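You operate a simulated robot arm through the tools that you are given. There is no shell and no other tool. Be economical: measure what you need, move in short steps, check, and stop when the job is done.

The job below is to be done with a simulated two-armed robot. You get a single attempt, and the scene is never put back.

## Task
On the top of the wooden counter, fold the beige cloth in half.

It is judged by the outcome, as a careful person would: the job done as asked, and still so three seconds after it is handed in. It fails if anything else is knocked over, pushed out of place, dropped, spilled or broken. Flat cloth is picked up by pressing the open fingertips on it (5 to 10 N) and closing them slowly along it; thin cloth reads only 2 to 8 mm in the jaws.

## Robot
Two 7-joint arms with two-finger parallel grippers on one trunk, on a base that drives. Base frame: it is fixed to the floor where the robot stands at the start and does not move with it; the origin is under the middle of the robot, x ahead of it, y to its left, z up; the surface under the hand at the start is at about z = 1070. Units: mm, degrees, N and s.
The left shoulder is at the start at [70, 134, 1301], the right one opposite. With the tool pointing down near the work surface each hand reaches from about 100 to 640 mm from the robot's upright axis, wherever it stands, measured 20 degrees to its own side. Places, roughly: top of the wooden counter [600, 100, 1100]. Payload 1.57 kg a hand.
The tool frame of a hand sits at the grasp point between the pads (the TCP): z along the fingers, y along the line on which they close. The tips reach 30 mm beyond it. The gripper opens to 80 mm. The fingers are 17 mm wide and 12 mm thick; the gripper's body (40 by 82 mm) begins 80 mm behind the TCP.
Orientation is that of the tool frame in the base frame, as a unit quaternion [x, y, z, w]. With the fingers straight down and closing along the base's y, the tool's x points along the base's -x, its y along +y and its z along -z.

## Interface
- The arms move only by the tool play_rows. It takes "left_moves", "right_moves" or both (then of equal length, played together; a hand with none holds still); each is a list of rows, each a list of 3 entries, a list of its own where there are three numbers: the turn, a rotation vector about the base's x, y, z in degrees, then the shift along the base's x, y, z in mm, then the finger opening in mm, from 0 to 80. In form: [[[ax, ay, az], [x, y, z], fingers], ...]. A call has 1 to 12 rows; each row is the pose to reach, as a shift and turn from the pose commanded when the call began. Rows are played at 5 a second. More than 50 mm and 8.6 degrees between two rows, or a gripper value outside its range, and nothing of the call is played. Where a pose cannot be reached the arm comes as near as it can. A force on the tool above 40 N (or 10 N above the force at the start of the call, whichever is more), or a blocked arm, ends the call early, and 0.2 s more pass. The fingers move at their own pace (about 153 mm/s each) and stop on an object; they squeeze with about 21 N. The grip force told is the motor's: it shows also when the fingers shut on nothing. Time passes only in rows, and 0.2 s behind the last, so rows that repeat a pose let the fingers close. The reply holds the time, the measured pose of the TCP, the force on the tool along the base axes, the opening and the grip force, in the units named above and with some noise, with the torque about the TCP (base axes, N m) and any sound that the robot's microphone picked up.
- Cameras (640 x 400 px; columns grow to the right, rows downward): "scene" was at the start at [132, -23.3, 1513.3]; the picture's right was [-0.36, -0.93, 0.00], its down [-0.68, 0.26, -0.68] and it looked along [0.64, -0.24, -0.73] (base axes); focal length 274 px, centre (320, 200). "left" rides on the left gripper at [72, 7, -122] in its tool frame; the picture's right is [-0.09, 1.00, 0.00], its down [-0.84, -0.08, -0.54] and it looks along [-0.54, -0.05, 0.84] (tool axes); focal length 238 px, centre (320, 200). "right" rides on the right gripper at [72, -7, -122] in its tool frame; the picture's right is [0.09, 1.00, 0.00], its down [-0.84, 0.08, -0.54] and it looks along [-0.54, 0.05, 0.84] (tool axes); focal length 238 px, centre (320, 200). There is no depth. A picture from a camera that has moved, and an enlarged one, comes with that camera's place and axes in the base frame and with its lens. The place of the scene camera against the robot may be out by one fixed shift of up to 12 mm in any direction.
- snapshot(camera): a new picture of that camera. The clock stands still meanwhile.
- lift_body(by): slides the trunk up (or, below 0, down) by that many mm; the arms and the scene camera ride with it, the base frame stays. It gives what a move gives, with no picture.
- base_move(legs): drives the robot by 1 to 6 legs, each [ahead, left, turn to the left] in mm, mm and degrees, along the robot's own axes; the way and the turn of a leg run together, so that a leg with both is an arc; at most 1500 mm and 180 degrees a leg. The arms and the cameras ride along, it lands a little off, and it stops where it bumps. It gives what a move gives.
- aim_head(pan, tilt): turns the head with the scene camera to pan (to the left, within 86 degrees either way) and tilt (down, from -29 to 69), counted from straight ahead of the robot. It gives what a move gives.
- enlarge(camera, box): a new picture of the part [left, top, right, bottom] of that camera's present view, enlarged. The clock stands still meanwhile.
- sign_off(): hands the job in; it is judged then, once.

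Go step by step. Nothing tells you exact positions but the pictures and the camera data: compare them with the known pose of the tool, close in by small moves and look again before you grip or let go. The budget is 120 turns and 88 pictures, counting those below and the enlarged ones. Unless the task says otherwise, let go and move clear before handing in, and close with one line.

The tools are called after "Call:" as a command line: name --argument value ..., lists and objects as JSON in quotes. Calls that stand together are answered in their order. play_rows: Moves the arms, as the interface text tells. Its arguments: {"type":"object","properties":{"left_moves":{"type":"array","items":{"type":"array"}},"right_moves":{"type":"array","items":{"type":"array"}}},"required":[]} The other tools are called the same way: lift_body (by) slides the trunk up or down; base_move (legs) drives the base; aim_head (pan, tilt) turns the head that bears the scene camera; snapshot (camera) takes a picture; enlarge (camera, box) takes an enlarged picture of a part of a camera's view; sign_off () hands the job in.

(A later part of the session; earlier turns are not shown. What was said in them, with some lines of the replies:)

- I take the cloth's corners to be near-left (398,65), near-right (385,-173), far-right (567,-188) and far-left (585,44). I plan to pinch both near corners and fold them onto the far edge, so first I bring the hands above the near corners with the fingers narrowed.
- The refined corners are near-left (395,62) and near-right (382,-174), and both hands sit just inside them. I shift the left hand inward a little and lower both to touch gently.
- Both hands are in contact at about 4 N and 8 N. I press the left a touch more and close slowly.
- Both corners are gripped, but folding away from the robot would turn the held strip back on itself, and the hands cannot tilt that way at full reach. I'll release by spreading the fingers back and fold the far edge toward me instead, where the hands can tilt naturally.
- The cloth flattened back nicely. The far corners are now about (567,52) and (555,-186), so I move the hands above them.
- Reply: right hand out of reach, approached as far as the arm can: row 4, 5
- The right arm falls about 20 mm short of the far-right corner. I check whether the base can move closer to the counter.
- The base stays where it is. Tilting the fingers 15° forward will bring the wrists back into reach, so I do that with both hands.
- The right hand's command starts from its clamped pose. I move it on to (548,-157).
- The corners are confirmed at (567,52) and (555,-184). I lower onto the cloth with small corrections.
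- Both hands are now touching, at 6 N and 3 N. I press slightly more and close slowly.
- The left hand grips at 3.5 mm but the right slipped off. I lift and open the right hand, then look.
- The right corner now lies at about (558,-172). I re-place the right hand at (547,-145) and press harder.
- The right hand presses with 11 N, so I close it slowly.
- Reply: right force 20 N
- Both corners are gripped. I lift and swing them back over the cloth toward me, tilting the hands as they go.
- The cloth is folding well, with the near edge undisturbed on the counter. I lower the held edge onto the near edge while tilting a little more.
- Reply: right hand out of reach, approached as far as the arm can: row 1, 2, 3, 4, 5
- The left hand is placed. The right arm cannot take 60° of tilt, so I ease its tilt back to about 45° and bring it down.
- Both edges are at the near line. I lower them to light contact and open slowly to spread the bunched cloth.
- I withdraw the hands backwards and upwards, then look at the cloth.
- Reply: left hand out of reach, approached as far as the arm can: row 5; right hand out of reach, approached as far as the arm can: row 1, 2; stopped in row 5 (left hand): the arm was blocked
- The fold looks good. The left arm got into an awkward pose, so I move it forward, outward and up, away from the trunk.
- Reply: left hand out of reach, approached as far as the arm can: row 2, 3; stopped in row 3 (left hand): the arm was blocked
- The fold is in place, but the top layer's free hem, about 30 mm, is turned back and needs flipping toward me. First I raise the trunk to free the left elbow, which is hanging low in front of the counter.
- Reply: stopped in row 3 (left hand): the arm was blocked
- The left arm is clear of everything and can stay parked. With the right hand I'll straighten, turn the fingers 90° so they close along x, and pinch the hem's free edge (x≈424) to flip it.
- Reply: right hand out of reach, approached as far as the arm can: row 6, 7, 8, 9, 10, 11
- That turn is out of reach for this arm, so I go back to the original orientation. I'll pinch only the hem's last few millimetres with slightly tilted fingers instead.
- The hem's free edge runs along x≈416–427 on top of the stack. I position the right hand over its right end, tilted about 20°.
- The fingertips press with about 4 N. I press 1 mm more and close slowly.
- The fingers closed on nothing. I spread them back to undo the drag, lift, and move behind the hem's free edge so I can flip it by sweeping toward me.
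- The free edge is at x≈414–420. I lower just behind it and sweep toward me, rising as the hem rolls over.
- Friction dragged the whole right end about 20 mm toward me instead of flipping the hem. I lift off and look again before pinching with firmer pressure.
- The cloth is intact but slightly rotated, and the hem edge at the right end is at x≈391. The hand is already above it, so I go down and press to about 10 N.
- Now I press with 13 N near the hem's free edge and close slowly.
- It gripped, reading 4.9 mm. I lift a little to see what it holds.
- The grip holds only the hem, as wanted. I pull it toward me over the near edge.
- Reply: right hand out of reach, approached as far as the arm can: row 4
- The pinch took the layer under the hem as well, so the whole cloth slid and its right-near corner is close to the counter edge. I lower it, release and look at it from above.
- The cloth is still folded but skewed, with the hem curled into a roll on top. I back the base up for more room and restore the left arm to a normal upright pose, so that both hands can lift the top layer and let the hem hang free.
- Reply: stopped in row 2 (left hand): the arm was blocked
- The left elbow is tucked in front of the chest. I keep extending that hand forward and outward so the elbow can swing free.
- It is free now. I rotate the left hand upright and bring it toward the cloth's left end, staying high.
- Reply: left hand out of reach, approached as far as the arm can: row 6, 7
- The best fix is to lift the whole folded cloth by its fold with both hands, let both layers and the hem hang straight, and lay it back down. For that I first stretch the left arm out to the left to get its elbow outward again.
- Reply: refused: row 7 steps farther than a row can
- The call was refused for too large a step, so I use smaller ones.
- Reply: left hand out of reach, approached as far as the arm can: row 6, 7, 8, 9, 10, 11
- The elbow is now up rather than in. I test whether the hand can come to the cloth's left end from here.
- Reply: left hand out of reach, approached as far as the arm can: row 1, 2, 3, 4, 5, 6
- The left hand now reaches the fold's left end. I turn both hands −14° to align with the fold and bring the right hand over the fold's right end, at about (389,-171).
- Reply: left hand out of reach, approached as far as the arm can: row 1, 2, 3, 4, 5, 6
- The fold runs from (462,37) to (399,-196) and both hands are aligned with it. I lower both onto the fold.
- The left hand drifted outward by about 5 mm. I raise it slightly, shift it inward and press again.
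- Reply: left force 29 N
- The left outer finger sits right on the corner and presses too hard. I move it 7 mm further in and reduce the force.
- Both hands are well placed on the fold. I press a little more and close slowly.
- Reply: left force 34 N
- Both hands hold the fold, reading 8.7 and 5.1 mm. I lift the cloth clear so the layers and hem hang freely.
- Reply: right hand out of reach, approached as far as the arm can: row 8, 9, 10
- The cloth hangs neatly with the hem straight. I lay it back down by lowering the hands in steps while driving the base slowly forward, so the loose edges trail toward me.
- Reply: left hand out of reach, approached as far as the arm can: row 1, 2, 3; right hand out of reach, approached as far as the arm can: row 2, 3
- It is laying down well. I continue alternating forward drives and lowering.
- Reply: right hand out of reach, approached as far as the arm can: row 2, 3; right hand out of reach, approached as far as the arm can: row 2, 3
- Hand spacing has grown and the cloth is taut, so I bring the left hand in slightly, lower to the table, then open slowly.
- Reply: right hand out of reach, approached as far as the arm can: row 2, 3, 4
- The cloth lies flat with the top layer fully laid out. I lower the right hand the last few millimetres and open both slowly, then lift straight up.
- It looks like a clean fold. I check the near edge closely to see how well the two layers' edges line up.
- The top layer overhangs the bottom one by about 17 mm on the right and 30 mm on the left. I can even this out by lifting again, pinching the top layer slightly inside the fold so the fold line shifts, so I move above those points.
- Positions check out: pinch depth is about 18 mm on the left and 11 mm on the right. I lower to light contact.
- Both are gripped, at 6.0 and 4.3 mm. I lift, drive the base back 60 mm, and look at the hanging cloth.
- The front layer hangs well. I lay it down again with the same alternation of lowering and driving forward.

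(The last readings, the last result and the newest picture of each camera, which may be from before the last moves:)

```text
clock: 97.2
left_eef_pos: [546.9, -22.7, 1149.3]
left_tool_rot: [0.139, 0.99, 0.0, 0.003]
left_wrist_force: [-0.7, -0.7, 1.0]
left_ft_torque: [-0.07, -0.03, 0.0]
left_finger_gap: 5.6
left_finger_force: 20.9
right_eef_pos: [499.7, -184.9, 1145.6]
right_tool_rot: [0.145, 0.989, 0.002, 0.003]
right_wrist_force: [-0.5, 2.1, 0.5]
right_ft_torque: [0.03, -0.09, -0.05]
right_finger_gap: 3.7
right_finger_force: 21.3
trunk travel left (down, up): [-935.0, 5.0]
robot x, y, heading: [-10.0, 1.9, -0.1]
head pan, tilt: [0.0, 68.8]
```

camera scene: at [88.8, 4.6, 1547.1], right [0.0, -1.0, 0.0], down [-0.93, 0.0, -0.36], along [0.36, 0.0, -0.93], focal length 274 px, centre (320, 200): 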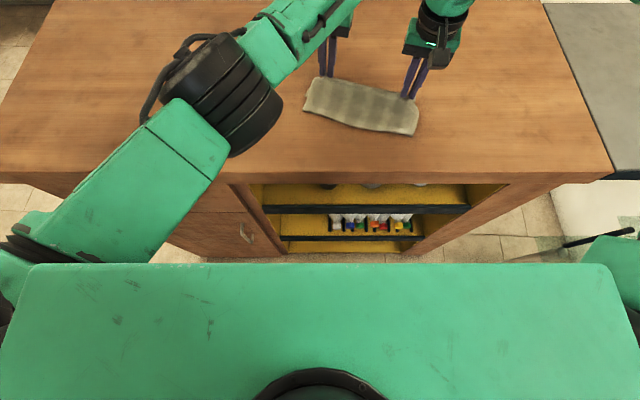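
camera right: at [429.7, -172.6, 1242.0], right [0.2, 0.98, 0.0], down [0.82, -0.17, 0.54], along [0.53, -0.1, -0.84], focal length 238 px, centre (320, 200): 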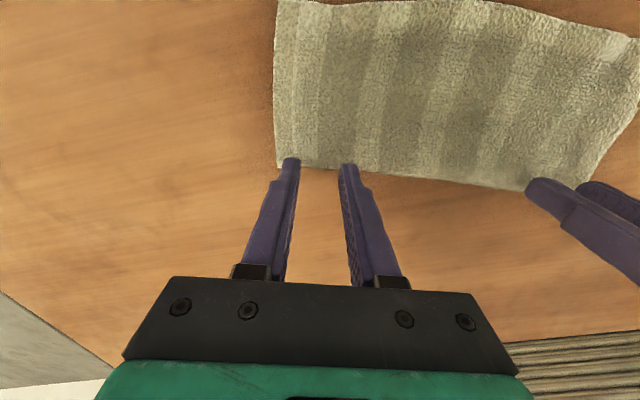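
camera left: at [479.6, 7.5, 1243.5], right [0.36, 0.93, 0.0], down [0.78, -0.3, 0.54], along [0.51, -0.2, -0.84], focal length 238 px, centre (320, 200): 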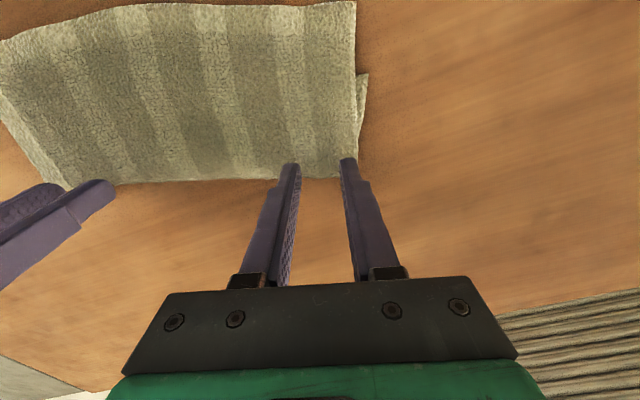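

Call:
play_rows --left_moves '[[[0, 0, 0], [0, 0, -10], 0], [[0, 0, 0], [0, 0, -20], 0], [[0, 0, 0], [0, 0, -28], 0]]' --right_moves '[[[0, 0, 0], [0, 0, -9], 0], [[0, 0, 0], [0, 0, -18], 0], [[0, 0, 0], [0, 0, -25], 0]]'

Call:
base_move --legs '[[15, 0, 0]]'

Call:
play_rows --left_moves '[[[0, 0, 0], [0, 0, -6], 0], [[0, 0, 0], [0, 0, -10], 0], [[0, 0, 0], [0, 0, -11], 0]]' --right_moves '[[[0, 0, 0], [0, 0, -6], 0], [[0, 0, 0], [0, 0, -9], 0], [[0, 0, 0], [0, 0, -10], 0]]'

Call:
enlarge --camera "scene" --box '[270, 30, 450, 142]'

```text
clock: 98.0
left_eef_pos: [550.3, -24.0, 1117.1]
left_tool_rot: [0.139, 0.99, 0.0, 0.002]
left_wrist_force: [-0.3, -1.6, -0.3]
left_ft_torque: [-0.03, 0.02, 0.0]
left_finger_gap: 5.4
left_finger_force: 20.9
right_eef_pos: [504.7, -184.2, 1117.8]
right_tool_rot: [0.144, 0.99, 0.002, 0.002]
right_wrist_force: [1.3, 0.8, 0.1]
right_ft_torque: [-0.01, -0.02, -0.02]
right_finger_gap: 4.0
right_finger_force: 20.9
trunk travel left (down, up): [-935.0, 5.0]
robot x, y, heading: [-5.6, 1.6, -0.1]
head pan, tilt: [0.0, 68.8]
```

```text
clock: 98.8
left_eef_pos: [563.5, -22.8, 1118.3]
left_tool_rot: [0.14, 0.99, 0.001, 0.004]
left_wrist_force: [-0.4, -1.1, -0.3]
left_ft_torque: [-0.02, 0.01, -0.03]
left_finger_gap: 5.3
left_finger_force: 20.9
right_eef_pos: [517.1, -184.1, 1119.5]
right_tool_rot: [0.144, 0.99, 0.002, 0.003]
right_wrist_force: [0.4, 0.5, 0.0]
right_ft_torque: [0.03, -0.06, 0.0]
right_finger_gap: 3.8
right_finger_force: 20.6
trunk travel left (down, up): [-935.0, 5.0]
robot x, y, heading: [8.1, -0.2, 0.1]
head pan, tilt: [0.0, 68.8]
```

```text
clock: 99.6
left_eef_pos: [566.1, -24.6, 1106.4]
left_tool_rot: [0.14, 0.99, 0.001, 0.002]
left_wrist_force: [-1.8, -1.9, 5.8]
left_ft_torque: [-0.1, 0.08, 0.01]
left_finger_gap: 5.6
left_finger_force: 20.9
right_eef_pos: [516.5, -185.5, 1110.2]
right_tool_rot: [0.145, 0.989, 0.003, 0.002]
right_wrist_force: [1.4, 3.1, 1.6]
right_ft_torque: [0.07, 0.01, -0.04]
right_finger_gap: 3.9
right_finger_force: 21.1
right hand out of reach, approached as far as the arm can: row 3
trunk travel left (down, up): [-935.0, 5.0]
robot x, y, heading: [7.3, -0.3, -0.2]
head pan, tilt: [0.0, 68.8]
```

```text
3.56 times, centred on (360, 86) of scene
camera zoom: at [120.6, 5.0, 1547.2], right [0.0, -1.0, 0.0], down [-0.93, 0.0, -0.36], along [0.36, 0.0, -0.93], focal length 974 px, centre (178, 605)
```

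zoom: 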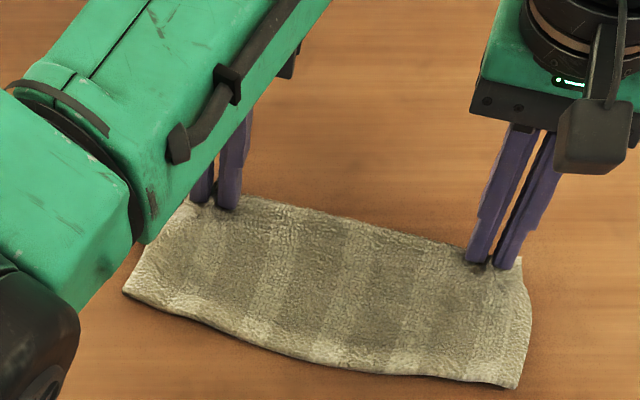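

It lies flat again. I release both hands slowly and lift clear.

Call:
play_rows --left_moves '[[[0, 0, 0], [0, 0, 0], 0], [[0, 0, 0], [0, 0, 0], 4], [[0, 0, 0], [0, 0, 0], 8], [[0, 0, 0], [0, 0, 0], 12], [[0, 0, 0], [0, 0, 0], 16], [[0, 0, 0], [0, 0, 0], 20], [[0, 0, 0], [0, 0, 0], 24], [[0, 0, 0], [0, 0, 12], 26], [[0, 0, 0], [0, 0, 30], 26], [[0, 0, 0], [0, 0, 60], 26], [[0, 0, 0], [5, 20, 95], 26]]' --right_moves '[[[0, 0, 0], [-2, 0, -3], 0], [[0, 0, 0], [-2, 0, -3], 4], [[0, 0, 0], [-2, 0, -3], 8], [[0, 0, 0], [-2, 0, -3], 12], [[0, 0, 0], [-2, 0, -3], 16], [[0, 0, 0], [-2, 0, -3], 20], [[0, 0, 0], [-2, 0, -3], 24], [[0, 0, 0], [-2, 0, 12], 26], [[0, 0, 0], [-2, 0, 30], 26], [[0, 0, 0], [-2, 0, 60], 26], [[0, 0, 0], [-10, -20, 95], 26]]'

Call:
snapshot --camera "right"

Call:
enlarge --camera "scene" --box '[270, 50, 430, 150]'

```text
clock: 102.0
left_eef_pos: [570.6, -4.3, 1200.1]
left_tool_rot: [0.139, 0.99, 0.0, 0.002]
left_wrist_force: [0.6, 0.2, 0.4]
left_ft_torque: [0.02, -0.04, -0.01]
left_finger_gap: 26.0
left_finger_force: 0.1
right_eef_pos: [507.2, -205.6, 1203.8]
right_tool_rot: [0.145, 0.989, 0.001, 0.002]
right_wrist_force: [0.0, 1.2, 0.0]
right_ft_torque: [0.0, -0.02, 0.01]
right_finger_gap: 26.0
right_finger_force: 0.1
trunk travel left (down, up): [-935.0, 5.0]
robot x, y, heading: [9.7, 5.3, -0.1]
head pan, tilt: [0.0, 68.8]
```

```text
8 pictures are left
camera right: at [437.5, -192.2, 1324.3], right [0.2, 0.98, 0.0], down [0.82, -0.17, 0.54], along [0.53, -0.1, -0.84], focal length 238 px, centre (320, 200)
```

right: 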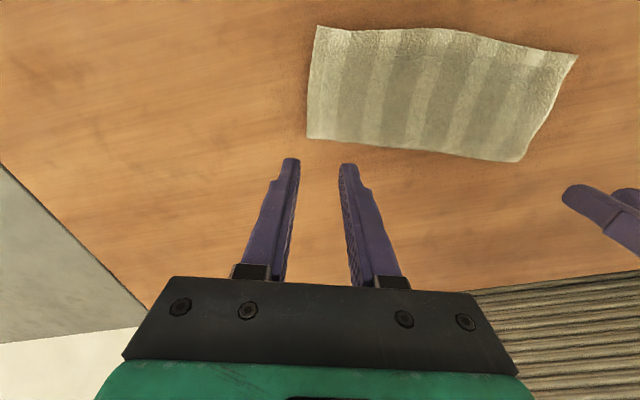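

```text
4.00 times, centred on (350, 100) of scene
camera zoom: at [120.1, 4.9, 1547.0], right [0.0, -1.0, 0.0], down [-0.93, 0.0, -0.36], along [0.36, 0.0, -0.93], focal length 1096 px, centre (200, 600)
```

zoom: 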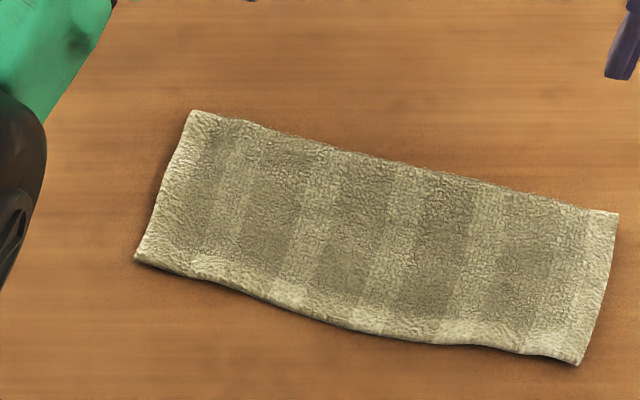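

The cloth now lies flat on the counter, folded in half, with nothing else disturbed. Both hands are open and clear above it, so I hand in.

Call:
sign_off

```text
The job is handed in.
```

The beige cloth is folded in half on the wooden counter and lies flat. The top layer reaches an estimated 10–20 mm past the bottom one along the near edge, and the cloth sits at a slight angle (about 15°). Nothing else was disturbed that I could see, and both hands are open and clear.
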